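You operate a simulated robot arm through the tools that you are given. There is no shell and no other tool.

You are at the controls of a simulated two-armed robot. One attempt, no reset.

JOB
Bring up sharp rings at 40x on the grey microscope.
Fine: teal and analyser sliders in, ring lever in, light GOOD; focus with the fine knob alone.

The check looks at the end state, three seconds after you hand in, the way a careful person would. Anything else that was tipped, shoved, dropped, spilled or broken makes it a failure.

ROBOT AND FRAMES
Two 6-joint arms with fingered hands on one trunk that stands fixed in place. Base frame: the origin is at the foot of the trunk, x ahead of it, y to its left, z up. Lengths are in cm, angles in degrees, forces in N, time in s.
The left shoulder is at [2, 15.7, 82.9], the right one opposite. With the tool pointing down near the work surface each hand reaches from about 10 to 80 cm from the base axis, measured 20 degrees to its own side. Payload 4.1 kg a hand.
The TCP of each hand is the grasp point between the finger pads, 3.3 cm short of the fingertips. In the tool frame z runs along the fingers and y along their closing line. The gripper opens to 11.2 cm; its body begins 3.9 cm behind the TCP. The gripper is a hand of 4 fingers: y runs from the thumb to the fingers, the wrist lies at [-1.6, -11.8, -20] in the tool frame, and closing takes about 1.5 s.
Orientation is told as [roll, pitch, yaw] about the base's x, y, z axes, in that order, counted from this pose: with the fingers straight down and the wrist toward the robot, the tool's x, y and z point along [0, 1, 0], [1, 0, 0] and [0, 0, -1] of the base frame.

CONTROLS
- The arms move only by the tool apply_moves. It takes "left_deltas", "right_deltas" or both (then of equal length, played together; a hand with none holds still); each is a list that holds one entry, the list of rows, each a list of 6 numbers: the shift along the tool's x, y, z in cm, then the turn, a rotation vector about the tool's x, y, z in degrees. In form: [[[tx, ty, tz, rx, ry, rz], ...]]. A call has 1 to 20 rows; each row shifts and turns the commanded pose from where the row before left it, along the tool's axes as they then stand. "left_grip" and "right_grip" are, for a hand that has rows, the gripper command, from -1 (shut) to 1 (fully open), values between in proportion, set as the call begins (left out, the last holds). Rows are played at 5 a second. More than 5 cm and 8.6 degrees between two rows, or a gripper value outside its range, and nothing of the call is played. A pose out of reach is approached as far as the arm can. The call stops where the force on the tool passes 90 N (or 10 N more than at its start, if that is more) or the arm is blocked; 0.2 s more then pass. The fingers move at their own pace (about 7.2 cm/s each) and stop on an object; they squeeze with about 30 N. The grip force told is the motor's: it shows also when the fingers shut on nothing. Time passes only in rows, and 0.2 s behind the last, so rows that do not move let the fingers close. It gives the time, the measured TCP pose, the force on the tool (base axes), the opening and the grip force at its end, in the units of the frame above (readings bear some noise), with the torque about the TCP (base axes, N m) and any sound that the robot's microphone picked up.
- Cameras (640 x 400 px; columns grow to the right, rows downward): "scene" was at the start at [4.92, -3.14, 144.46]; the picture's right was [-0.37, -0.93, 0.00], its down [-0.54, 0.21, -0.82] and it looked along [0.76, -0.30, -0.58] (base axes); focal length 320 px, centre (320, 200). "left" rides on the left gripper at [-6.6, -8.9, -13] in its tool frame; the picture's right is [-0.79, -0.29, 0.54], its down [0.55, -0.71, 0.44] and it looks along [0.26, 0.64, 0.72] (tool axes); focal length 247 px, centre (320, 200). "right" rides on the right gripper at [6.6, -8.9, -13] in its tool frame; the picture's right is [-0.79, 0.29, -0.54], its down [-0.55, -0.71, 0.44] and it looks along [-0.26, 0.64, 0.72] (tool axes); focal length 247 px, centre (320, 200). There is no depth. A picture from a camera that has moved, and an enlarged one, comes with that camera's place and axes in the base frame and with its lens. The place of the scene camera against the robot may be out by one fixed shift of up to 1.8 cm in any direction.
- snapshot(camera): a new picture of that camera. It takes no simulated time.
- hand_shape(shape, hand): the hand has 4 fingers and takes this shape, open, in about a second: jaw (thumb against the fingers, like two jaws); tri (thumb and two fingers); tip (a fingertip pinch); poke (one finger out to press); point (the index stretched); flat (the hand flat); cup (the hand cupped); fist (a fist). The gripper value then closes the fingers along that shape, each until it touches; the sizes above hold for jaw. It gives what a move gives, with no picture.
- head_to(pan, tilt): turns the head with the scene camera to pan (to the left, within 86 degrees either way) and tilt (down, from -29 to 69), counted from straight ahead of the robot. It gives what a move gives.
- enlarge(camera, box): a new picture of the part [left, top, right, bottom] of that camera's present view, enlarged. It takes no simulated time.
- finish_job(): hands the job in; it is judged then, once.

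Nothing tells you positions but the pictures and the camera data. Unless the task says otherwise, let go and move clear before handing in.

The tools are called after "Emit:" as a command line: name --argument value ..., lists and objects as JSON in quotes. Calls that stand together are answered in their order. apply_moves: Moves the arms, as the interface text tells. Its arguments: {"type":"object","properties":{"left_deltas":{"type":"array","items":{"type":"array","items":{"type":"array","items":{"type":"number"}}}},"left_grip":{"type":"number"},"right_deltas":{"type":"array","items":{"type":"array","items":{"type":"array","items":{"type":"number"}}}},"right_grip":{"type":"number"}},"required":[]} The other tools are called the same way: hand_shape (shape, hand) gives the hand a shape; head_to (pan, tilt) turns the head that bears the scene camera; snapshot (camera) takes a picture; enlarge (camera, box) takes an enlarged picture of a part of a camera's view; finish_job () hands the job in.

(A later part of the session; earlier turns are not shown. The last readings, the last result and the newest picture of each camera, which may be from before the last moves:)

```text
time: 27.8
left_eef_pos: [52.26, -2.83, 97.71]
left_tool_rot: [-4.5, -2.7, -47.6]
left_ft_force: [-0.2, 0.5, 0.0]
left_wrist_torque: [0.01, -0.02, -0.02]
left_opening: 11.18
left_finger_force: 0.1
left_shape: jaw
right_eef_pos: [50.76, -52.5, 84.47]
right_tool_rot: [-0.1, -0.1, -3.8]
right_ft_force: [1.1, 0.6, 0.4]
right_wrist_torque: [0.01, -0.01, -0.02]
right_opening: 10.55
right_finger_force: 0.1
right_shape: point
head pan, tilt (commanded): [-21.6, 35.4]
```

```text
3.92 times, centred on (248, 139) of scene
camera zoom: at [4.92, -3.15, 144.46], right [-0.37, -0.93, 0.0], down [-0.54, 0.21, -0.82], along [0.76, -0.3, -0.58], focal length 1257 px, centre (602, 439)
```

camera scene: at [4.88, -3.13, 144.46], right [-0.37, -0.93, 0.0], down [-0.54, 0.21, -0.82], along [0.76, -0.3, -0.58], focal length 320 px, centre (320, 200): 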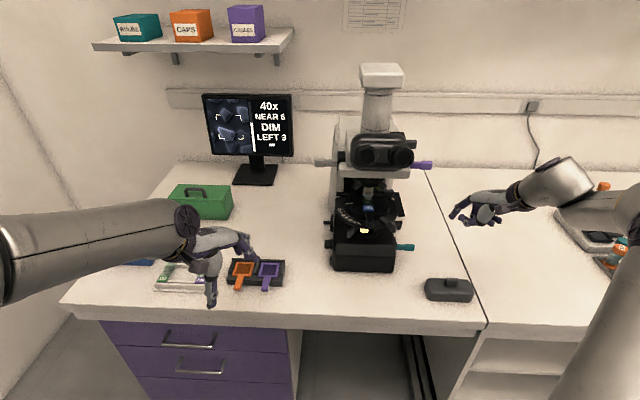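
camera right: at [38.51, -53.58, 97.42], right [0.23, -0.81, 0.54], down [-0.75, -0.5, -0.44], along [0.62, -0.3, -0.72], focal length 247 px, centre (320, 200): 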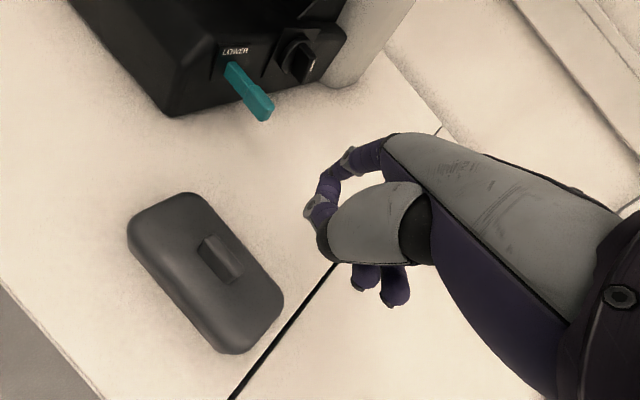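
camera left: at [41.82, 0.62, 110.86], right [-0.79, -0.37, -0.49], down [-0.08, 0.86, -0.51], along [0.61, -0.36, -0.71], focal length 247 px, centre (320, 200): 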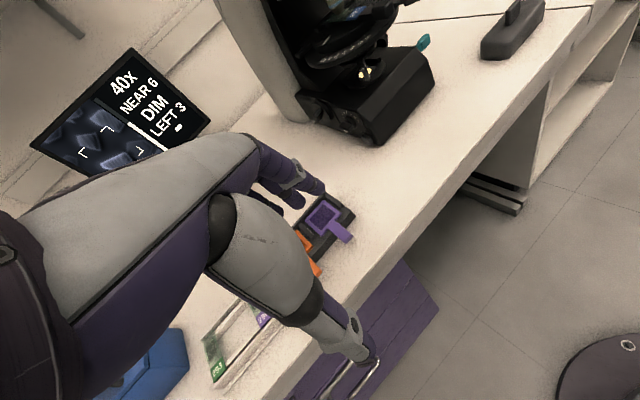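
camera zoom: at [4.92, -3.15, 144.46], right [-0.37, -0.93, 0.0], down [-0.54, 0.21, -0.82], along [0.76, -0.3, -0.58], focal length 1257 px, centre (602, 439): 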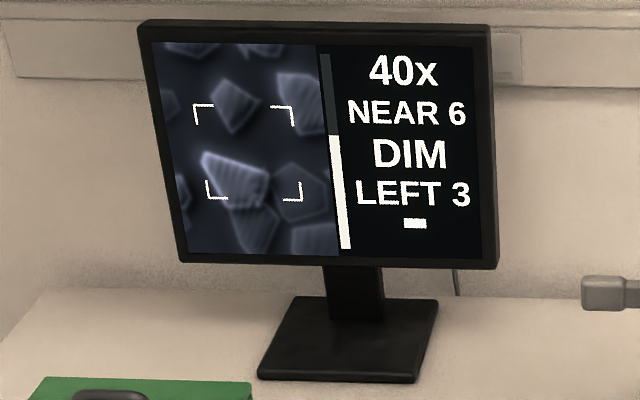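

Emit:
apply_moves --right_deltas '[[[0.23, 0.09, 0, 0, 0, 0], [0.23, 0.09, 0, 0, 0, 0]]]'

Emit:
enlarge --camera "right" --box '[180, 40, 420, 190]'

Emit:
enlarge --camera "scene" --box '[198, 88, 298, 190]'

```text
time: 28.4
left_eef_pos: [52.45, -2.69, 97.81]
left_tool_rot: [-4.6, -2.7, -47.6]
left_ft_force: [0.2, -0.1, -0.1]
left_wrist_torque: [0.02, -0.03, -0.01]
left_opening: 11.2
left_finger_force: 0.1
left_shape: jaw
right_eef_pos: [51.02, -52.23, 84.59]
right_tool_rot: [-0.1, -0.1, -4.1]
right_ft_force: [-1.5, -5.1, 1.2]
right_wrist_torque: [-0.07, -0.11, -0.36]
right_opening: 10.57
right_finger_force: 0.0
right_shape: point
head pan, tilt (commanded): [-21.6, 35.4]
```

```text
2.67 times, centred on (300, 115) of right
camera zoom: at [42.58, -44.8, 97.41], right [0.23, -0.81, 0.54], down [-0.75, -0.5, -0.43], along [0.62, -0.3, -0.72], focal length 659 px, centre (373, 427)
```

zoom: 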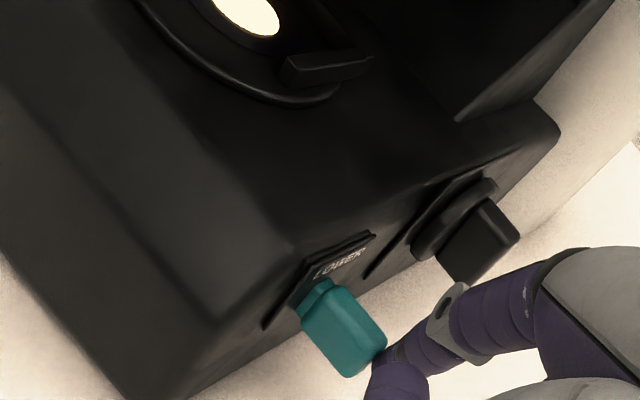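

```text
3.92 times, centred on (248, 139) of scene
camera zoom: at [4.91, -3.16, 144.46], right [-0.37, -0.93, 0.0], down [-0.54, 0.21, -0.82], along [0.76, -0.3, -0.58], focal length 1257 px, centre (602, 439)
```

zoom: 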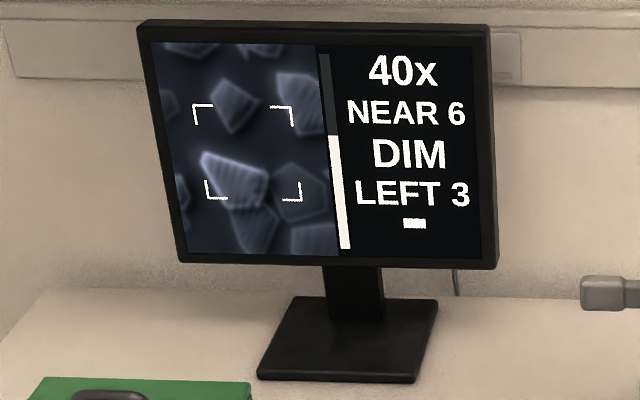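

The teal slider is fully in, with a light stop felt at 5 N. I'll back off, lift the finger over it and bring it in front of the fine knob's bar.

Emit:
apply_moves --right_deltas '[[[-1.41, -0.52, 0, 0, 0, 0], [0, 0, -1.6, 0, 0, 0], [0, 0, -1.6, 0, 0, 0], [-0.8, 2.15, 0, 0, 0, 0], [-0.7, 1.9, 0, 0, 0, 0]]]'

Emit:
snapshot --camera "right"

Emit:
enlarge --camera "right" --box '[200, 40, 440, 210]'

Emit:
enlarge --camera "scene" --box '[375, 180, 475, 280]'

```text
time: 29.6
left_eef_pos: [52.36, -2.74, 97.8]
left_tool_rot: [-4.5, -2.7, -47.6]
left_ft_force: [0.1, 0.8, -0.8]
left_wrist_torque: [0.0, -0.05, 0.02]
left_opening: 11.17
left_finger_force: 0.0
left_shape: jaw
right_eef_pos: [54.33, -55.17, 87.58]
right_tool_rot: [-0.1, 0.0, -4.0]
right_ft_force: [-0.3, 0.8, -1.0]
right_wrist_torque: [0.0, -0.02, 0.03]
right_opening: 10.57
right_finger_force: 0.1
right_shape: point
head pan, tilt (commanded): [-21.6, 35.4]
```

```text
taken
camera right: at [45.89, -47.89, 100.62], right [0.23, -0.81, 0.54], down [-0.75, -0.5, -0.44], along [0.62, -0.3, -0.72], focal length 247 px, centre (320, 200)
```

right: 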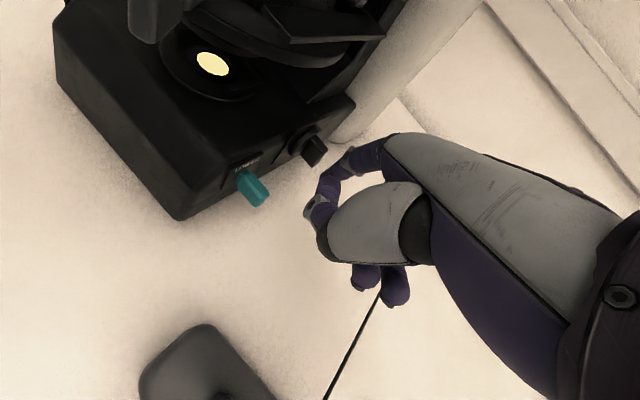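

```text
2.35 times, centred on (320, 125) of right
camera zoom: at [45.89, -47.89, 100.62], right [0.23, -0.81, 0.54], down [-0.75, -0.5, -0.44], along [0.62, -0.3, -0.72], focal length 581 px, centre (320, 376)
```

zoom: 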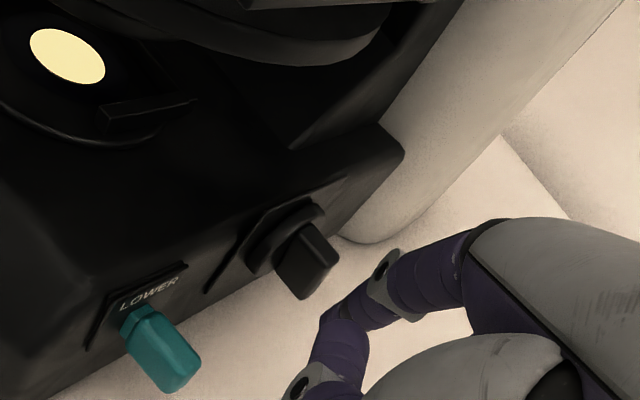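

```text
4.00 times, centred on (425, 230) of scene
camera zoom: at [4.9, -3.13, 144.46], right [-0.37, -0.93, 0.0], down [-0.54, 0.21, -0.82], along [0.76, -0.3, -0.58], focal length 1282 px, centre (-100, 80)
```

zoom: 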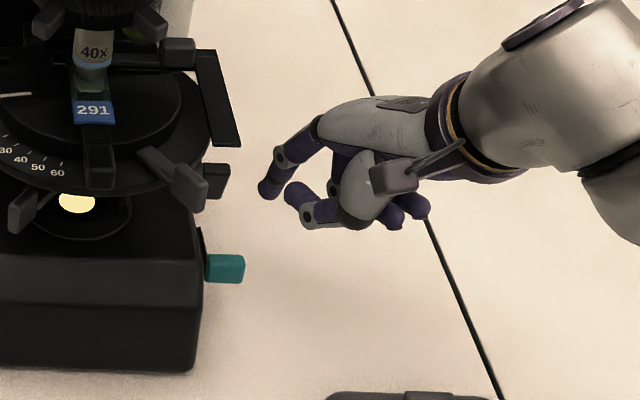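

Emit:
apply_moves --right_deltas '[[[1.17, 0.44, 0.3, 0, 0, 0], [1.17, 0.44, 0.3, 0, 0, 0]]]'

Emit:
enlarge --camera "right" --box '[200, 40, 440, 210]'

Emit:
enlarge --camera "scene" --box '[375, 180, 475, 280]'

```text
time: 30.2
left_eef_pos: [52.45, -2.87, 97.77]
left_tool_rot: [-4.5, -2.7, -47.6]
left_ft_force: [-0.2, -1.3, 0.5]
left_wrist_torque: [0.03, -0.02, -0.02]
left_opening: 11.2
left_finger_force: 0.1
left_shape: jaw
right_eef_pos: [55.37, -52.97, 87.3]
right_tool_rot: [-0.2, -0.1, -4.0]
right_ft_force: [-0.9, -0.1, 0.5]
right_wrist_torque: [-0.03, 0.02, 0.02]
right_opening: 10.55
right_finger_force: 0.0
right_shape: point
head pan, tilt (commanded): [-21.6, 35.4]
```

```text
2.35 times, centred on (320, 125) of right
camera zoom: at [46.99, -45.74, 100.07], right [0.23, -0.81, 0.54], down [-0.75, -0.5, -0.44], along [0.62, -0.3, -0.72], focal length 581 px, centre (320, 376)
```

zoom: 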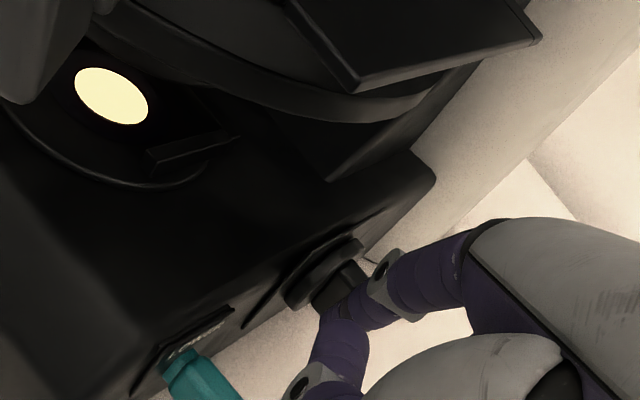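

```text
4.00 times, centred on (425, 230) of scene
camera zoom: at [4.91, -3.15, 144.46], right [-0.37, -0.93, 0.0], down [-0.54, 0.21, -0.82], along [0.76, -0.3, -0.58], focal length 1282 px, centre (-100, 80)
```

zoom: 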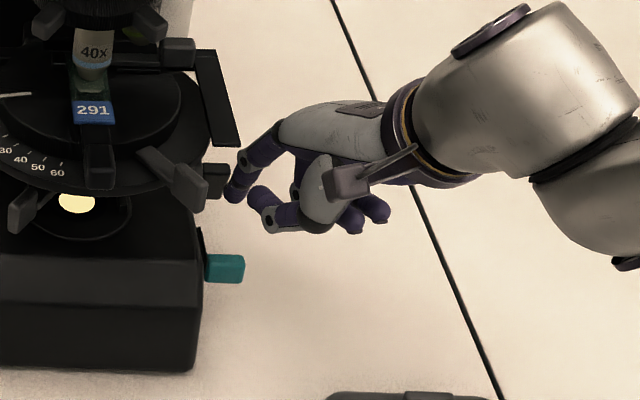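

Emit:
apply_moves --right_deltas '[[[0.38, 0.14, 0.2, 0, 0, 0], [-0.35, 0.94, 0, 0, 0, 0]]]'

Emit:
enlarge --camera "right" --box '[260, 100, 420, 200]'

Emit:
enlarge --camera "scene" --box '[395, 200, 455, 250]'

Emit:
enlarge --camera "scene" --box '[198, 88, 298, 190]'

```text
time: 30.8
left_eef_pos: [52.43, -2.8, 97.76]
left_tool_rot: [-4.5, -2.7, -47.6]
left_ft_force: [0.0, -0.3, 0.2]
left_wrist_torque: [-0.04, 0.0, -0.01]
left_opening: 11.16
left_finger_force: 0.0
left_shape: jaw
right_eef_pos: [56.51, -53.08, 86.98]
right_tool_rot: [-0.1, 0.0, -4.0]
right_ft_force: [-0.5, 0.1, -0.2]
right_wrist_torque: [0.01, 0.0, 0.01]
right_opening: 10.54
right_finger_force: 0.2
right_shape: point
head pan, tilt (commanded): [-21.6, 35.4]
```

```text
4.00 times, centred on (340, 150) of right
camera zoom: at [48.12, -45.75, 99.94], right [0.23, -0.81, 0.54], down [-0.75, -0.5, -0.44], along [0.62, -0.3, -0.72], focal length 988 px, centre (240, 400)
```

zoom: 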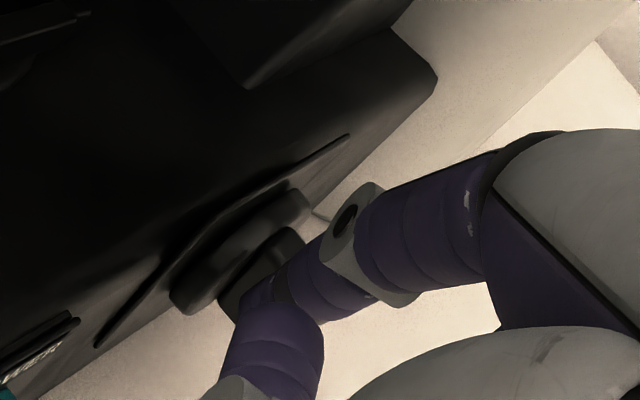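

```text
8.00 times, centred on (425, 225) of scene
camera zoom: at [4.91, -3.14, 144.46], right [-0.37, -0.93, 0.0], down [-0.54, 0.21, -0.82], along [0.76, -0.3, -0.58], focal length 2564 px, centre (-520, 0)
```

zoom: 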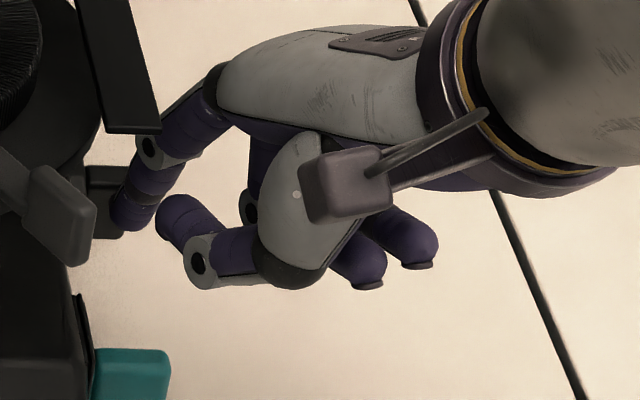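

```text
3.92 times, centred on (248, 139) of scene
camera zoom: at [4.91, -3.14, 144.46], right [-0.37, -0.93, 0.0], down [-0.54, 0.21, -0.82], along [0.76, -0.3, -0.58], focal length 1257 px, centre (602, 439)
```

zoom: 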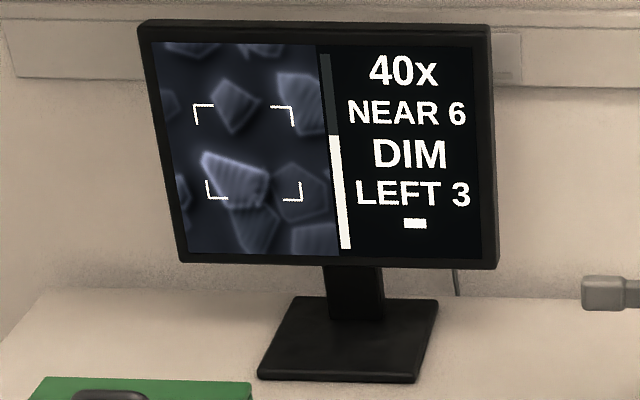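

The finger is in front of the bar. I'll push its top towards the back in small steps while watching the focus reading.

Emit:
apply_moves --right_deltas '[[[-0.17, 0.47, 0, 0, 0, 0], [-0.17, 0.47, 0, 0, 0, 0]]]'

Emit:
enlarge --camera "scene" --box '[395, 200, 455, 250]'

Emit:
enlarge --camera "scene" --box '[198, 88, 298, 190]'

```text
time: 31.4
left_eef_pos: [52.45, -2.82, 97.85]
left_tool_rot: [-4.5, -2.6, -47.6]
left_ft_force: [0.6, -0.1, 0.6]
left_wrist_torque: [0.02, 0.01, 0.01]
left_opening: 11.18
left_finger_force: 0.0
left_shape: jaw
right_eef_pos: [57.38, -53.32, 86.88]
right_tool_rot: [-0.1, 0.0, -3.9]
right_ft_force: [-0.5, 0.1, -0.6]
right_wrist_torque: [0.03, 0.01, 0.03]
right_opening: 10.55
right_finger_force: 0.1
right_shape: point
head pan, tilt (commanded): [-21.6, 35.4]
```

```text
8.00 times, centred on (425, 225) of scene
camera zoom: at [4.91, -3.14, 144.46], right [-0.37, -0.93, 0.0], down [-0.54, 0.21, -0.82], along [0.76, -0.3, -0.58], focal length 2564 px, centre (-520, 0)
```

zoom: 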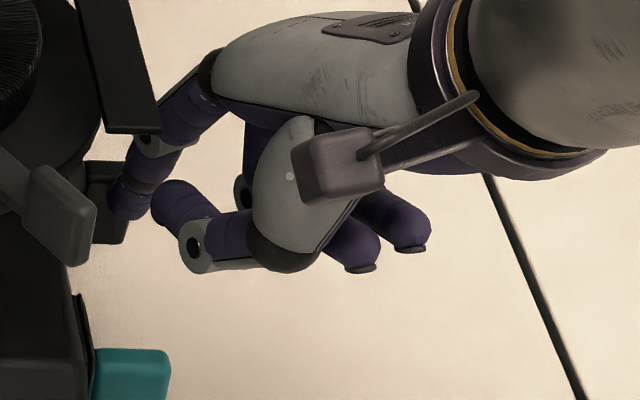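

```text
3.92 times, centred on (248, 139) of scene
camera zoom: at [4.91, -3.14, 144.46], right [-0.37, -0.93, 0.0], down [-0.54, 0.21, -0.82], along [0.76, -0.3, -0.58], focal length 1257 px, centre (602, 439)
```

zoom: 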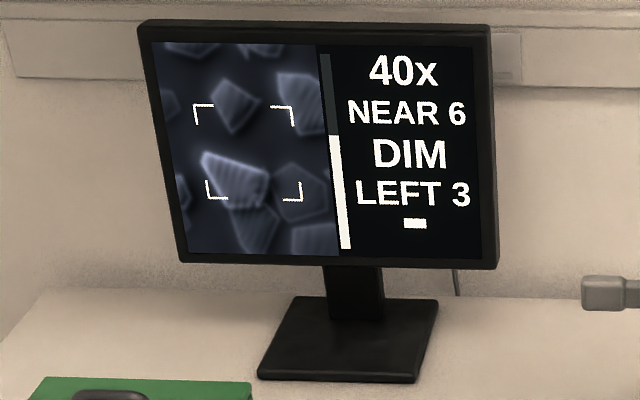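

Emit:
apply_moves --right_deltas '[[[-0.14, 0.38, 0, 0, 0, 0]]]'

Emit:
enlarge --camera "right" --box '[260, 100, 420, 200]'

Emit:
enlarge --camera "scene" --box '[198, 88, 298, 190]'

```text
time: 31.8
left_eef_pos: [52.36, -2.74, 97.64]
left_tool_rot: [-4.5, -2.7, -47.6]
left_ft_force: [0.4, 0.0, -1.3]
left_wrist_torque: [0.0, 0.0, -0.01]
left_opening: 11.17
left_finger_force: 0.0
left_shape: jaw
right_eef_pos: [57.69, -53.51, 86.95]
right_tool_rot: [-0.2, -0.1, -3.8]
right_ft_force: [-1.9, 1.2, 1.1]
right_wrist_torque: [0.06, 0.0, 0.13]
right_opening: 10.57
right_finger_force: 0.2
right_shape: point
head pan, tilt (commanded): [-21.6, 35.4]
```

```text
4.00 times, centred on (340, 150) of right
camera zoom: at [49.31, -46.3, 99.88], right [0.23, -0.81, 0.54], down [-0.75, -0.5, -0.44], along [0.62, -0.3, -0.72], focal length 988 px, centre (240, 400)
```

zoom: 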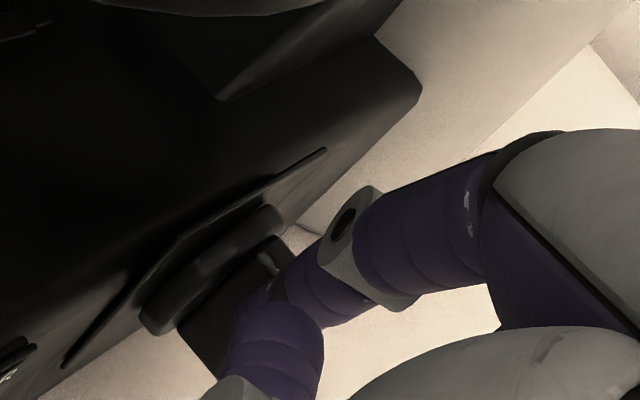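

```text
3.92 times, centred on (248, 139) of scene
camera zoom: at [4.91, -3.14, 144.46], right [-0.37, -0.93, 0.0], down [-0.54, 0.21, -0.82], along [0.76, -0.3, -0.58], focal length 1257 px, centre (602, 439)
```

zoom: 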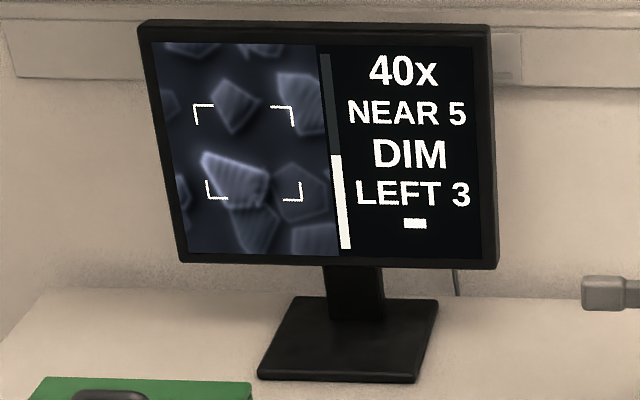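

The reading went from NEAR 6 to NEAR 5, so this is the fine knob and the right direction. I'll continue gently.

Emit:
apply_moves --right_deltas '[[[-0.1, 0.28, 0, 0, 0, 0]]]'

Emit:
enlarge --camera "scene" --box '[198, 88, 298, 190]'

Emit:
enlarge --camera "scene" --box '[395, 200, 455, 250]'

```text
time: 32.2
left_eef_pos: [52.35, -2.75, 97.77]
left_tool_rot: [-4.5, -2.7, -47.7]
left_ft_force: [0.1, -1.0, 0.3]
left_wrist_torque: [0.03, 0.01, -0.01]
left_opening: 11.2
left_finger_force: 0.0
left_shape: jaw
right_eef_pos: [57.95, -53.6, 86.89]
right_tool_rot: [0.0, -0.2, -3.9]
right_ft_force: [-3.2, 0.8, 1.9]
right_wrist_torque: [0.0, -0.05, 0.07]
right_opening: 10.57
right_finger_force: 0.2
right_shape: point
head pan, tilt (commanded): [-21.6, 35.4]
```

```text
3.92 times, centred on (248, 139) of scene
camera zoom: at [4.9, -3.14, 144.46], right [-0.37, -0.93, 0.0], down [-0.54, 0.21, -0.82], along [0.76, -0.3, -0.58], focal length 1257 px, centre (602, 439)
```

zoom: 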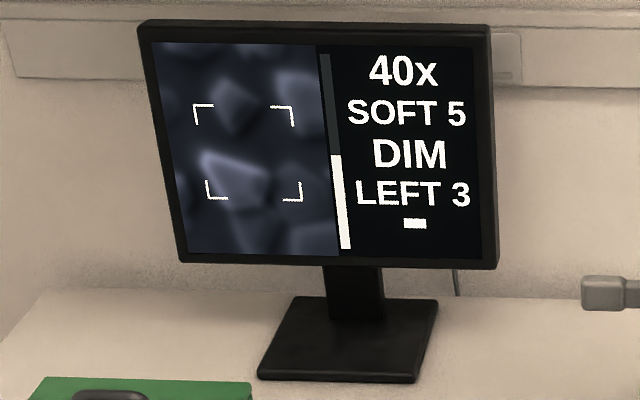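

```text
8.00 times, centred on (425, 225) of scene
camera zoom: at [4.9, -3.14, 144.46], right [-0.37, -0.93, 0.0], down [-0.54, 0.21, -0.82], along [0.76, -0.3, -0.58], focal length 2564 px, centre (-520, 0)
```

zoom: 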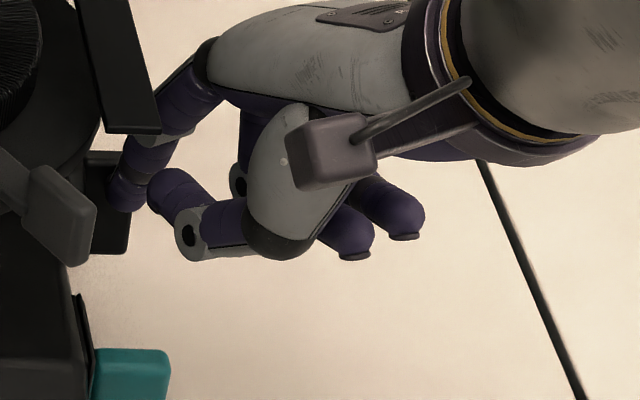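

That made it softer: NEAR is better than SOFT, so I must turn the knob the other way. I'll back off, drop the finger, and push the bar's lower end towards the back instead.

Emit:
apply_moves --right_deltas '[[[0.35, -0.94, 0, 0, 0, 0], [0.31, -0.84, 0, 0, 0, 0], [0, 0, 1.5, 0, 0, 0], [0, 0, 1.4, 0, 0, 0]]]'

Emit:
enlarge --camera "scene" --box '[395, 200, 455, 250]'

Emit:
enlarge --camera "right" --box '[240, 80, 420, 200]'

```text
time: 33.2
left_eef_pos: [52.5, -2.68, 97.82]
left_tool_rot: [-4.5, -2.6, -47.6]
left_ft_force: [0.6, -1.1, -0.2]
left_wrist_torque: [0.02, 0.01, 0.0]
left_opening: 11.18
left_finger_force: 0.2
left_shape: jaw
right_eef_pos: [56.19, -52.71, 83.91]
right_tool_rot: [0.0, -0.1, -3.9]
right_ft_force: [-0.1, -0.4, 0.4]
right_wrist_torque: [-0.01, 0.02, -0.05]
right_opening: 10.58
right_finger_force: 0.0
right_shape: point
head pan, tilt (commanded): [-21.6, 35.4]
```

```text
8.00 times, centred on (425, 225) of scene
camera zoom: at [4.91, -3.14, 144.46], right [-0.37, -0.93, 0.0], down [-0.54, 0.21, -0.82], along [0.76, -0.3, -0.58], focal length 2564 px, centre (-520, 0)
```

zoom: 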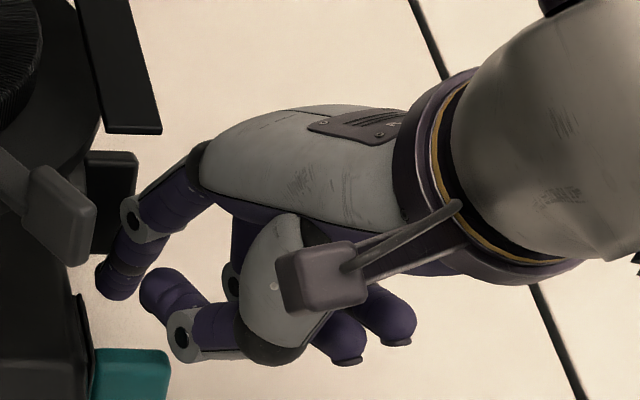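

```text
3.33 times, centred on (330, 140) of right
camera zoom: at [47.83, -45.45, 96.86], right [0.23, -0.81, 0.54], down [-0.75, -0.5, -0.44], along [0.62, -0.3, -0.72], focal length 823 px, centre (287, 400)
```

zoom: 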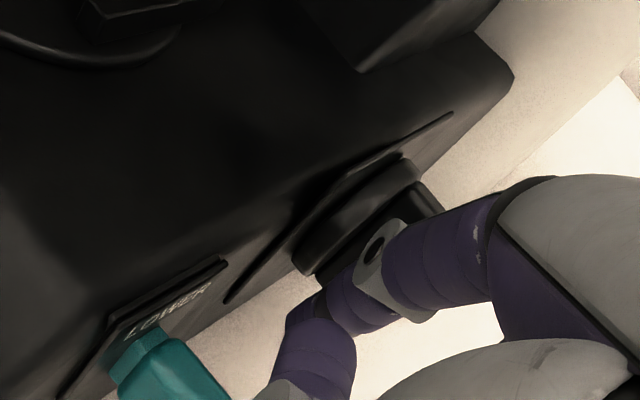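

Emit:
apply_moves --right_deltas '[[[-0.17, 0.47, 0, 0, 0, 0], [-0.17, 0.47, 0, 0, 0, 0], [-0.17, 0.47, 0, 0, 0, 0]]]'

Emit:
enlarge --camera "scene" --box '[395, 200, 455, 250]'

Emit:
enlarge --camera "scene" --box '[198, 88, 298, 190]'

```text
time: 34.0
left_eef_pos: [52.38, -2.78, 97.91]
left_tool_rot: [-4.5, -2.8, -47.6]
left_ft_force: [-0.1, -0.1, -0.6]
left_wrist_torque: [-0.02, -0.01, -0.03]
left_opening: 11.19
left_finger_force: 0.0
left_shape: jaw
right_eef_pos: [57.48, -53.38, 84.07]
right_tool_rot: [0.1, 0.0, -4.1]
right_ft_force: [-0.4, 1.3, -0.9]
right_wrist_torque: [0.04, 0.02, 0.08]
right_opening: 10.58
right_finger_force: 0.1
right_shape: point
head pan, tilt (commanded): [-21.6, 35.4]
```

```text
8.00 times, centred on (425, 225) of scene
camera zoom: at [4.91, -3.14, 144.46], right [-0.37, -0.93, 0.0], down [-0.54, 0.21, -0.82], along [0.76, -0.3, -0.58], focal length 2564 px, centre (-520, 0)
```

zoom: 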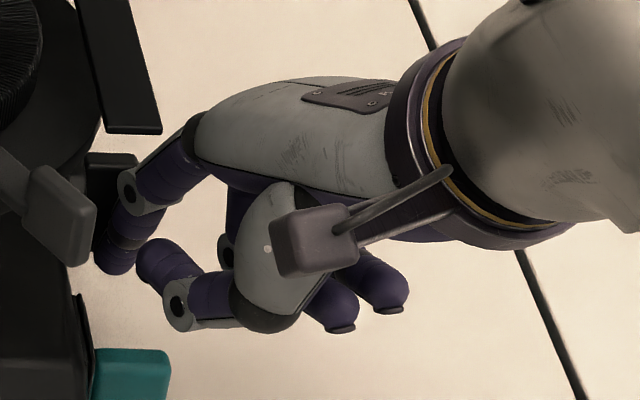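

```text
3.92 times, centred on (248, 139) of scene
camera zoom: at [4.91, -3.14, 144.46], right [-0.37, -0.93, 0.0], down [-0.54, 0.21, -0.82], along [0.76, -0.3, -0.58], focal length 1257 px, centre (602, 439)
```

zoom: 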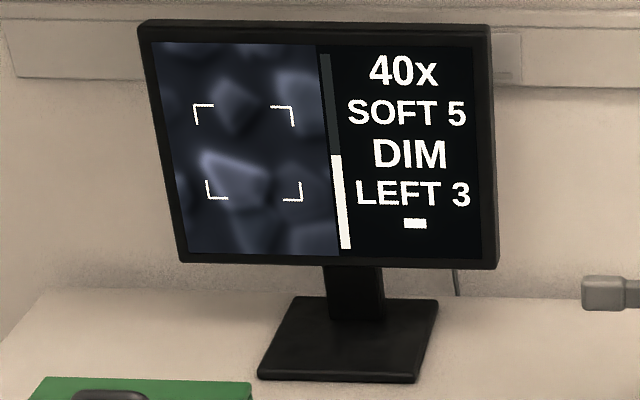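

Emit:
apply_moves --right_deltas '[[[-0.14, 0.38, 0, 0, 0, 0], [-0.1, 0.28, 0, 0, 0, 0]]]'

Emit:
enlarge --camera "scene" --box '[198, 88, 298, 190]'

```text
time: 34.6
left_eef_pos: [52.42, -2.77, 97.86]
left_tool_rot: [-4.6, -2.7, -47.6]
left_ft_force: [0.3, 0.7, -0.8]
left_wrist_torque: [-0.02, 0.02, -0.01]
left_opening: 11.2
left_finger_force: 0.0
left_shape: jaw
right_eef_pos: [58.2, -53.65, 83.93]
right_tool_rot: [0.1, 0.0, -3.9]
right_ft_force: [-3.9, 4.9, -1.6]
right_wrist_torque: [0.02, 0.11, 0.34]
right_opening: 10.56
right_finger_force: 0.1
right_shape: point
head pan, tilt (commanded): [-21.6, 35.4]
```

```text
3.92 times, centred on (248, 139) of scene
camera zoom: at [4.91, -3.13, 144.46], right [-0.37, -0.93, 0.0], down [-0.54, 0.21, -0.82], along [0.76, -0.3, -0.58], focal length 1257 px, centre (602, 439)
```

zoom: 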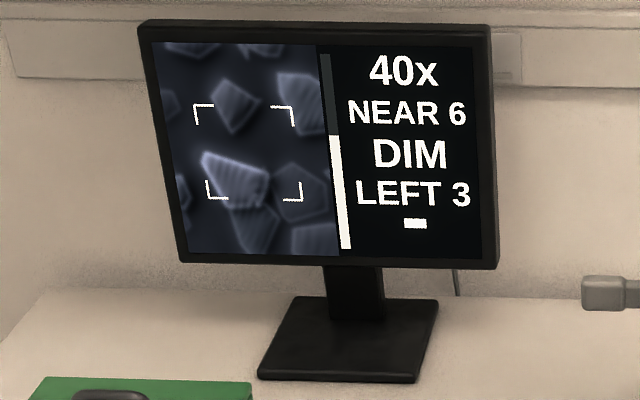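

Emit:
apply_moves --right_deltas '[[[-0.1, 0.28, 0, 0, 0, 0]]]'

Emit:
enlarge --camera "scene" --box '[198, 88, 298, 190]'

Emit:
enlarge --camera "scene" --box '[395, 200, 455, 250]'

```text
time: 35.0
left_eef_pos: [52.37, -2.77, 97.82]
left_tool_rot: [-4.5, -2.7, -47.6]
left_ft_force: [0.2, -0.8, 0.3]
left_wrist_torque: [-0.01, -0.02, 0.0]
left_opening: 11.17
left_finger_force: 0.0
left_shape: jaw
right_eef_pos: [58.49, -53.8, 84.05]
right_tool_rot: [0.0, -0.1, -3.9]
right_ft_force: [-8.5, 6.7, 0.4]
right_wrist_torque: [0.04, 0.01, 0.5]
right_opening: 10.56
right_finger_force: 0.1
right_shape: point
head pan, tilt (commanded): [-21.6, 35.4]
```

```text
3.92 times, centred on (248, 139) of scene
camera zoom: at [4.89, -3.12, 144.46], right [-0.37, -0.93, 0.0], down [-0.54, 0.21, -0.82], along [0.76, -0.3, -0.58], focal length 1257 px, centre (602, 439)
```

zoom: 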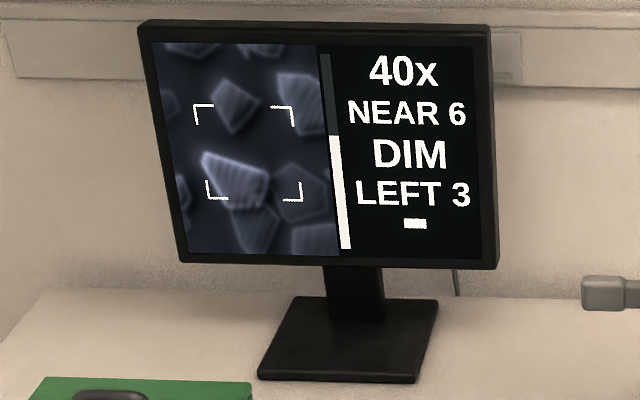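

```text
8.00 times, centred on (425, 225) of scene
camera zoom: at [4.89, -3.12, 144.46], right [-0.37, -0.93, 0.0], down [-0.54, 0.21, -0.82], along [0.76, -0.3, -0.58], focal length 2564 px, centre (-520, 0)
```

zoom: 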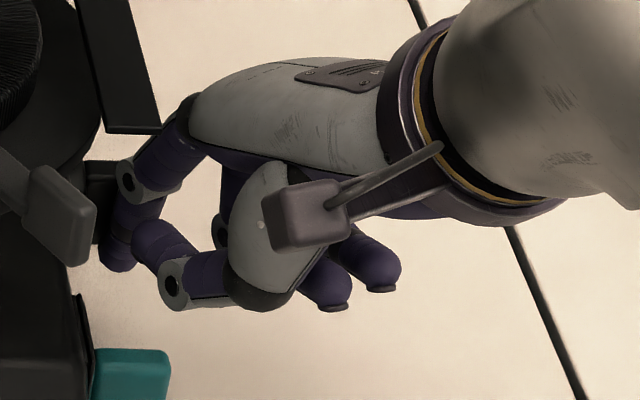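

The near-vertical finger is now flat against the whole bar and jams, so pushing harder is wrong. I'll back off, raise the finger and reach around to pull the bar's top from behind.

Emit:
apply_moves --right_deltas '[[[0.52, -1.41, 0, 0, 0, 0], [0, 0, -1.8, 0, 0, 0], [0, 0, -1.8, 0, 0, 0], [-1.4, -0.52, 0, 0, 0, 0], [-1.4, -0.52, 0, 0, 0, 0], [0, 0, 0, -6.85, 0, 0], [0, 0, 0, -6.85, 0, 0], [-0.73, 1.92, 0.46, 0, 0, 0], [-0.73, 1.92, 0.46, 0, 0, 0]]]'

Emit:
enlarge --camera "scene" --box '[385, 190, 465, 250]'

Emit:
enlarge --camera "right" --box '[220, 60, 440, 220]'

Emit:
enlarge --camera "scene" --box '[198, 88, 298, 190]'

```text
time: 37.0
left_eef_pos: [52.37, -2.75, 97.85]
left_tool_rot: [-4.4, -2.7, -47.7]
left_ft_force: [0.3, 0.4, 0.6]
left_wrist_torque: [-0.01, -0.01, 0.01]
left_opening: 11.19
left_finger_force: 0.1
left_shape: jaw
right_eef_pos: [60.59, -57.51, 88.01]
right_tool_rot: [0.7, -10.4, -3.2]
right_ft_force: [-0.6, 0.1, 0.5]
right_wrist_torque: [0.03, 0.04, -0.02]
right_opening: 10.54
right_finger_force: 0.0
right_shape: point
right hand out of reach, approached as far as the arm can: row 6, 7
head pan, tilt (commanded): [-21.6, 35.4]
```

```text
6.67 times, centred on (425, 220) of scene
camera zoom: at [4.9, -3.13, 144.46], right [-0.37, -0.93, 0.0], down [-0.54, 0.21, -0.82], along [0.76, -0.3, -0.58], focal length 2137 px, centre (-380, 67)
```

zoom: 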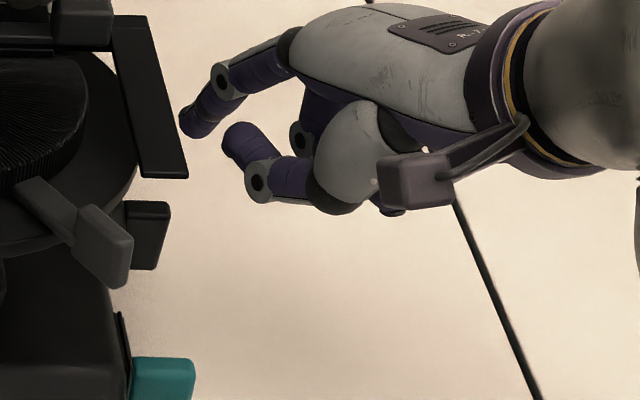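

```text
2.50 times, centred on (330, 140) of right
camera zoom: at [50.0, -50.31, 99.24], right [0.14, -0.81, 0.57], down [-0.65, -0.51, -0.56], along [0.75, -0.29, -0.6], focal length 617 px, centre (295, 350)
```

zoom: 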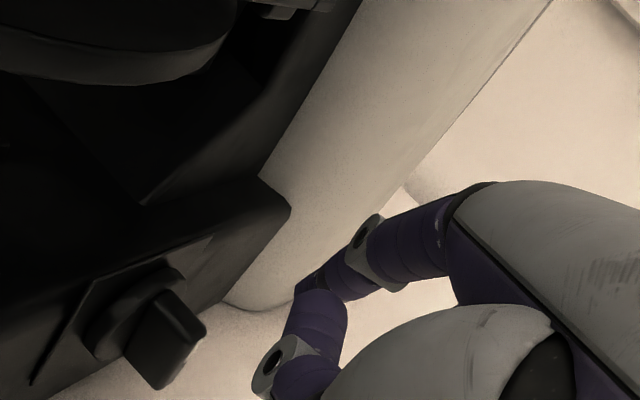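

```text
3.92 times, centred on (248, 139) of scene
camera zoom: at [4.9, -3.13, 144.46], right [-0.37, -0.93, 0.0], down [-0.54, 0.21, -0.82], along [0.76, -0.3, -0.58], focal length 1257 px, centre (602, 439)
```

zoom: 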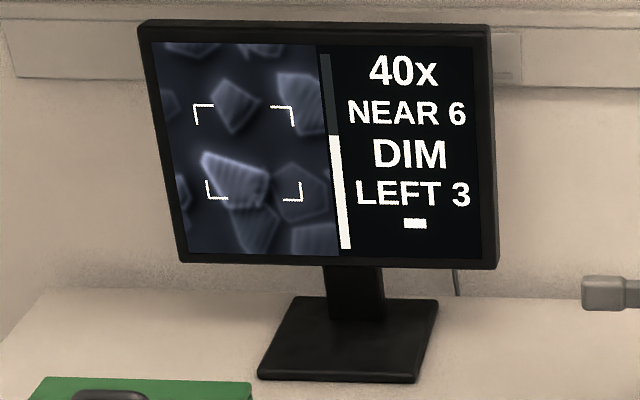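

Emit:
enlarge --camera "right" --box '[225, 145, 305, 215]'

```text
5.71 times, centred on (265, 180) of right
camera zoom: at [50.0, -50.31, 99.24], right [0.14, -0.81, 0.57], down [-0.65, -0.51, -0.56], along [0.75, -0.29, -0.6], focal length 1411 px, centre (634, 314)
```

zoom: 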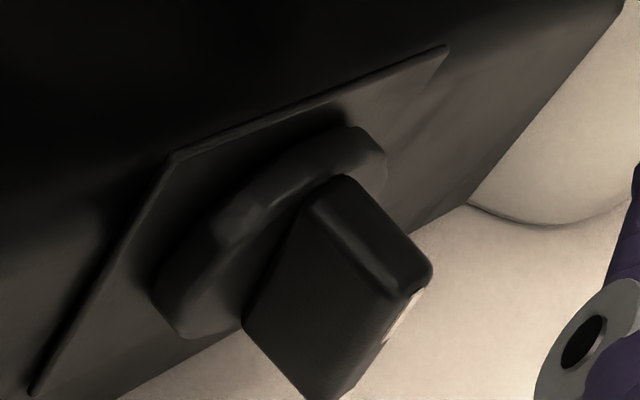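

Emit:
apply_moves --right_deltas '[[[0.93, 0.36, 0.07, 0, 0, 0], [0.93, 0.36, 0.07, 0, 0, 0], [0.01, -0.22, 1.18, 0, 0, 0], [0.01, -0.22, 1.18, 0, 0, 0]]]'

Emit:
enlarge --camera "scene" --box '[385, 190, 465, 250]'

Emit:
enlarge --camera "right" --box '[220, 60, 440, 220]'

```text
time: 38.0
left_eef_pos: [52.42, -2.73, 97.77]
left_tool_rot: [-4.5, -2.7, -47.6]
left_ft_force: [0.0, -0.5, -0.6]
left_wrist_torque: [0.0, -0.01, -0.02]
left_opening: 11.16
left_finger_force: 0.0
left_shape: jaw
right_eef_pos: [61.47, -55.4, 85.68]
right_tool_rot: [0.7, -10.5, -3.2]
right_ft_force: [0.0, 0.2, -0.3]
right_wrist_torque: [0.01, 0.01, 0.0]
right_opening: 10.56
right_finger_force: 0.1
right_shape: point
head pan, tilt (commanded): [-21.6, 35.4]
```

```text
6.67 times, centred on (425, 220) of scene
camera zoom: at [4.91, -3.14, 144.46], right [-0.37, -0.93, 0.0], down [-0.54, 0.21, -0.82], along [0.76, -0.3, -0.58], focal length 2137 px, centre (-380, 67)
```

zoom: 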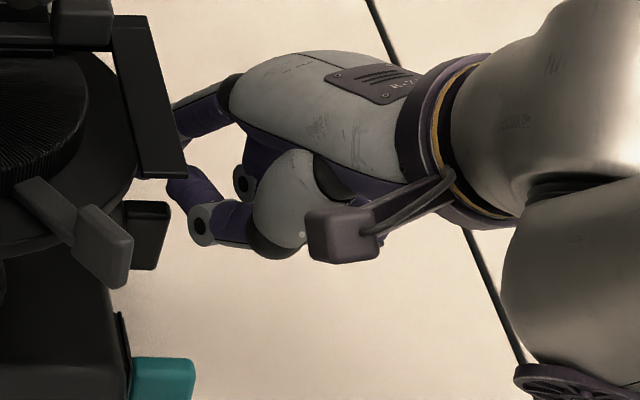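

```text
2.50 times, centred on (330, 140) of right
camera zoom: at [50.75, -48.38, 96.84], right [0.14, -0.81, 0.57], down [-0.65, -0.51, -0.56], along [0.75, -0.29, -0.6], focal length 617 px, centre (295, 350)
```

zoom: 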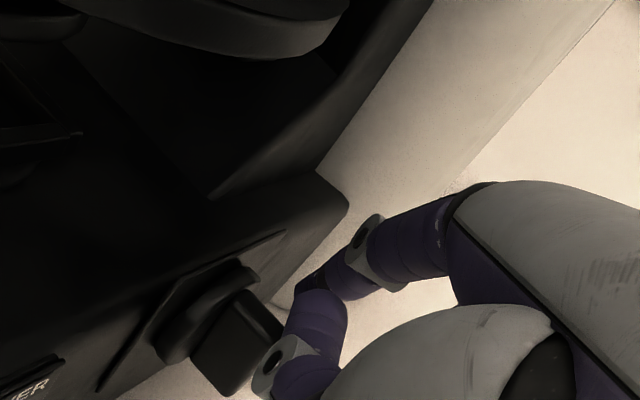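

Emit:
apply_moves --right_deltas '[[[-0.65, -0.25, -0.05, 0, 0, 0], [0.36, -0.92, -0.16, 0, 0, 0], [0.36, -0.92, -0.16, 0, 0, 0]]]'

Emit:
enlarge --camera "scene" --box '[385, 190, 465, 250]'

Emit:
enlarge --camera "right" --box '[220, 100, 360, 200]'

Emit:
enlarge --camera "scene" --box '[198, 88, 298, 190]'

```text
time: 38.8
left_eef_pos: [52.39, -2.77, 97.72]
left_tool_rot: [-4.5, -2.7, -47.7]
left_ft_force: [-0.5, -0.7, 0.3]
left_wrist_torque: [0.03, -0.01, -0.03]
left_opening: 11.2
left_finger_force: 0.0
left_shape: jaw
right_eef_pos: [59.35, -55.36, 85.71]
right_tool_rot: [0.7, -10.5, -3.2]
right_ft_force: [0.7, -0.7, 0.2]
right_wrist_torque: [0.01, -0.02, -0.01]
right_opening: 10.55
right_finger_force: 0.1
right_shape: point
head pan, tilt (commanded): [-21.6, 35.4]
```

```text
6.67 times, centred on (425, 220) of scene
camera zoom: at [4.92, -3.15, 144.46], right [-0.37, -0.93, 0.0], down [-0.54, 0.21, -0.82], along [0.76, -0.3, -0.58], focal length 2137 px, centre (-380, 67)
```

zoom: 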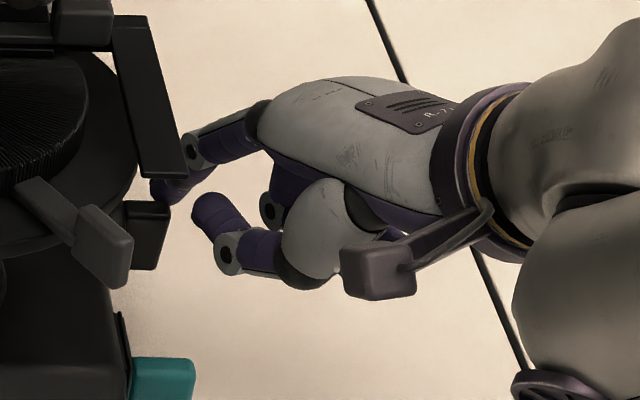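

```text
4.00 times, centred on (290, 150) of right
camera zoom: at [48.62, -48.25, 96.96], right [0.14, -0.81, 0.57], down [-0.65, -0.51, -0.56], along [0.75, -0.29, -0.6], focal length 988 px, centre (440, 400)
```

zoom: 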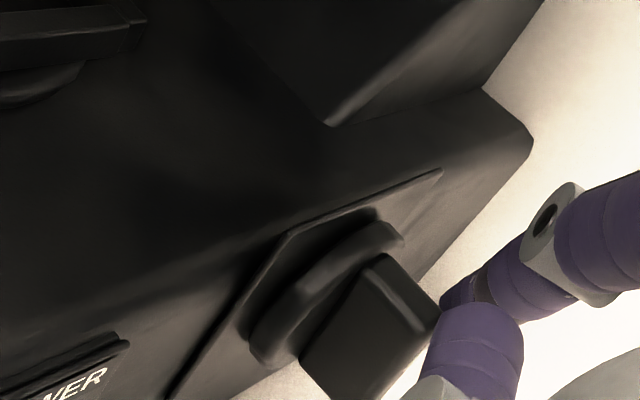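

```text
3.92 times, centred on (248, 139) of scene
camera zoom: at [4.92, -3.15, 144.46], right [-0.37, -0.93, 0.0], down [-0.54, 0.21, -0.82], along [0.76, -0.3, -0.58], focal length 1257 px, centre (602, 439)
```

zoom: 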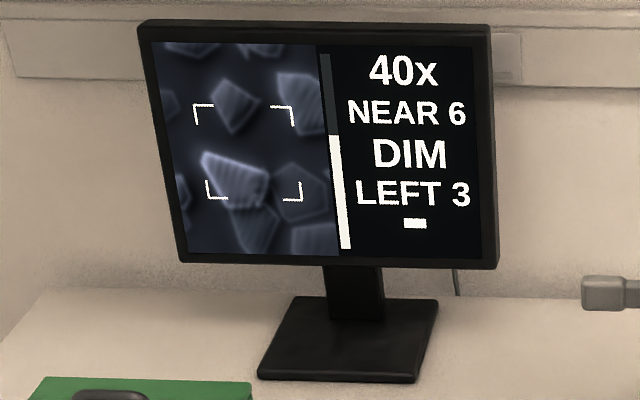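

Emit:
apply_moves --right_deltas '[[[0.16, -0.41, -0.07, 0, 0, 0], [0.16, -0.41, -0.07, 0, 0, 0]]]'

Emit:
enlarge --camera "scene" --box '[385, 190, 465, 250]'

Emit:
enlarge --camera "scene" --box '[198, 88, 298, 190]'

```text
time: 39.4
left_eef_pos: [52.24, -2.78, 97.79]
left_tool_rot: [-4.5, -2.8, -47.6]
left_ft_force: [-0.3, 0.3, -0.6]
left_wrist_torque: [-0.02, 0.03, 0.0]
left_opening: 11.19
left_finger_force: 0.0
left_shape: jaw
right_eef_pos: [58.51, -54.97, 85.8]
right_tool_rot: [0.8, -10.4, -3.2]
right_ft_force: [1.1, -0.4, 0.3]
right_wrist_torque: [-0.01, -0.03, -0.09]
right_opening: 0.02
right_finger_force: 0.1
right_shape: point
head pan, tilt (commanded): [-21.6, 35.4]
```

```text
6.67 times, centred on (425, 220) of scene
camera zoom: at [4.93, -3.15, 144.46], right [-0.37, -0.93, 0.0], down [-0.54, 0.21, -0.82], along [0.76, -0.3, -0.58], focal length 2137 px, centre (-380, 67)
```

zoom: 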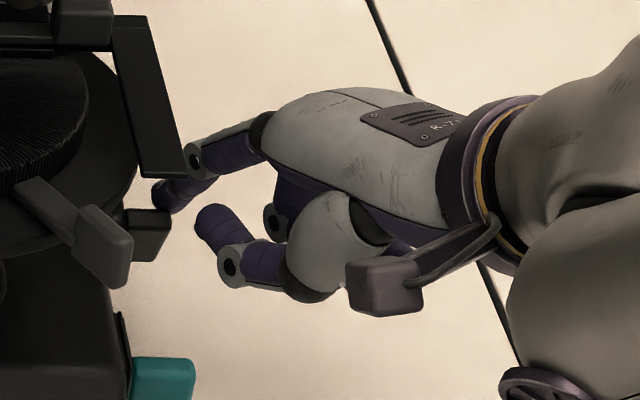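

```text
3.92 times, centred on (248, 139) of scene
camera zoom: at [4.93, -3.15, 144.46], right [-0.37, -0.93, 0.0], down [-0.54, 0.21, -0.82], along [0.76, -0.3, -0.58], focal length 1257 px, centre (602, 439)
```

zoom: 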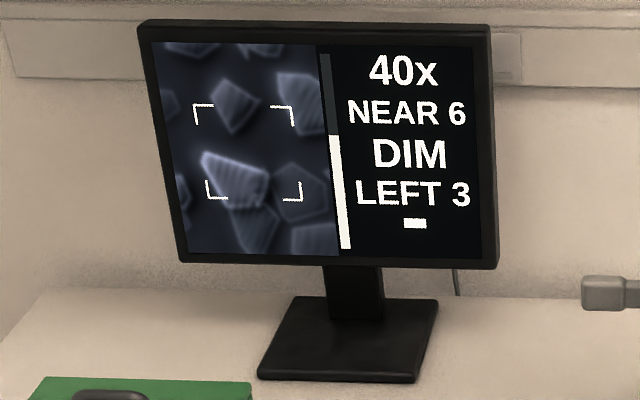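

Emit:
apply_moves --right_deltas '[[[0.16, -0.41, -0.07, 0, 0, 0]]]'

Emit:
enlarge --camera "scene" --box '[385, 190, 465, 250]'

Emit:
enlarge --camera "scene" --box '[198, 88, 298, 190]'

```text
time: 39.8
left_eef_pos: [52.44, -2.8, 97.76]
left_tool_rot: [-4.6, -2.7, -47.7]
left_ft_force: [0.0, 0.0, -0.2]
left_wrist_torque: [0.02, 0.01, -0.01]
left_opening: 11.18
left_finger_force: 0.1
left_shape: jaw
right_eef_pos: [58.16, -54.73, 85.81]
right_tool_rot: [0.7, -10.4, -3.1]
right_ft_force: [0.7, -0.6, 0.5]
right_wrist_torque: [0.01, -0.02, -0.07]
right_opening: 0.01
right_finger_force: 0.0
right_shape: point
head pan, tilt (commanded): [-21.6, 35.4]
```

```text
6.67 times, centred on (425, 220) of scene
camera zoom: at [4.92, -3.15, 144.46], right [-0.37, -0.93, 0.0], down [-0.54, 0.21, -0.82], along [0.76, -0.3, -0.58], focal length 2137 px, centre (-380, 67)
```

zoom: 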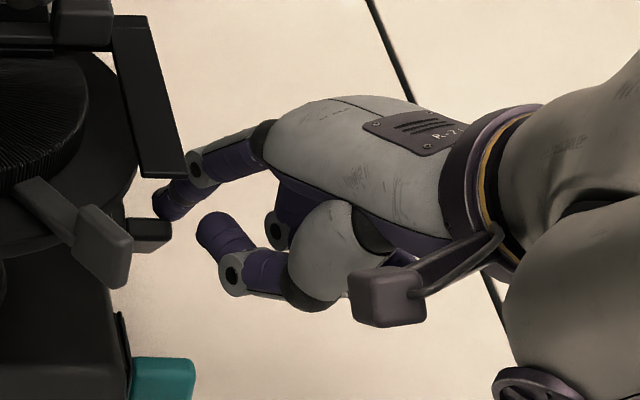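

```text
3.92 times, centred on (248, 139) of scene
camera zoom: at [4.92, -3.15, 144.46], right [-0.37, -0.93, 0.0], down [-0.54, 0.21, -0.82], along [0.76, -0.3, -0.58], focal length 1257 px, centre (602, 439)
```

zoom: 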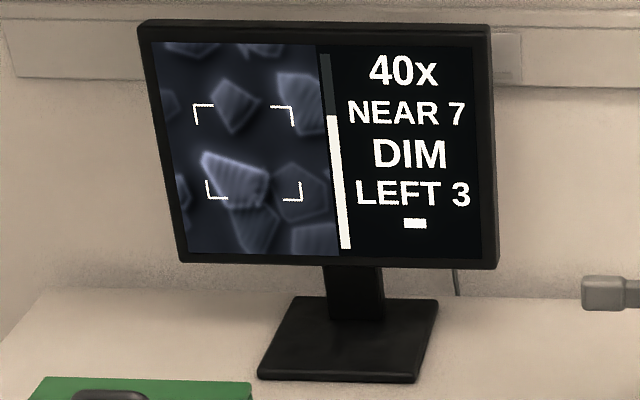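

NEAR 7 now, so this is the right way. I'll continue in small steps.

Emit:
apply_moves --right_deltas '[[[0.13, -0.33, -0.06, 0, 0, 0]]]'

Emit:
enlarge --camera "scene" --box '[385, 190, 465, 250]'

Emit:
enlarge --camera "scene" --box '[198, 88, 298, 190]'

Emit:
enlarge --camera "right" --box '[220, 100, 360, 200]'

```text
time: 40.2
left_eef_pos: [52.4, -2.78, 97.75]
left_tool_rot: [-4.5, -2.7, -47.5]
left_ft_force: [-0.7, -0.4, 0.3]
left_wrist_torque: [-0.01, -0.01, 0.05]
left_opening: 11.19
left_finger_force: 0.1
left_shape: jaw
right_eef_pos: [57.88, -54.73, 85.72]
right_tool_rot: [0.7, -10.4, -3.1]
right_ft_force: [1.4, -0.3, 0.1]
right_wrist_torque: [0.02, -0.05, -0.08]
right_opening: 0.01
right_finger_force: 0.1
right_shape: point
head pan, tilt (commanded): [-21.6, 35.4]
```

```text
6.67 times, centred on (425, 220) of scene
camera zoom: at [4.92, -3.15, 144.46], right [-0.37, -0.93, 0.0], down [-0.54, 0.21, -0.82], along [0.76, -0.3, -0.58], focal length 2137 px, centre (-380, 67)
```

zoom: 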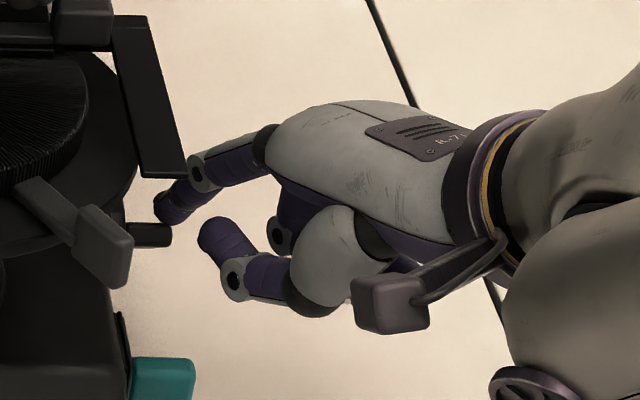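

```text
3.92 times, centred on (248, 139) of scene
camera zoom: at [4.92, -3.15, 144.46], right [-0.37, -0.93, 0.0], down [-0.54, 0.21, -0.82], along [0.76, -0.3, -0.58], focal length 1257 px, centre (602, 439)
```

zoom: 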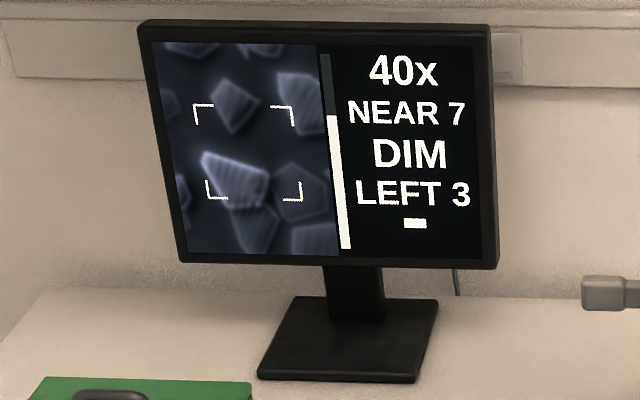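

```text
4.00 times, centred on (290, 150) of right
camera zoom: at [47.09, -47.54, 96.96], right [0.14, -0.81, 0.57], down [-0.65, -0.51, -0.56], along [0.75, -0.29, -0.6], focal length 988 px, centre (440, 400)
```

zoom: 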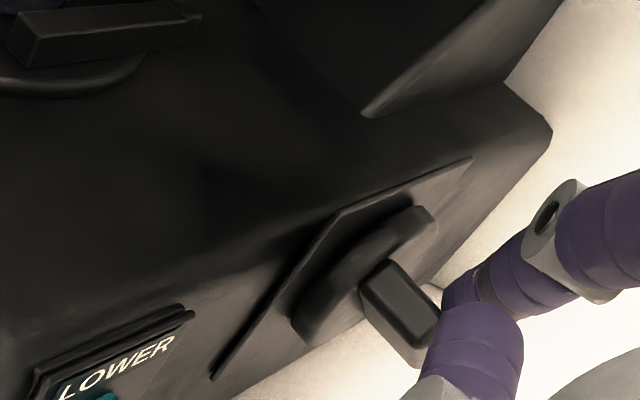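

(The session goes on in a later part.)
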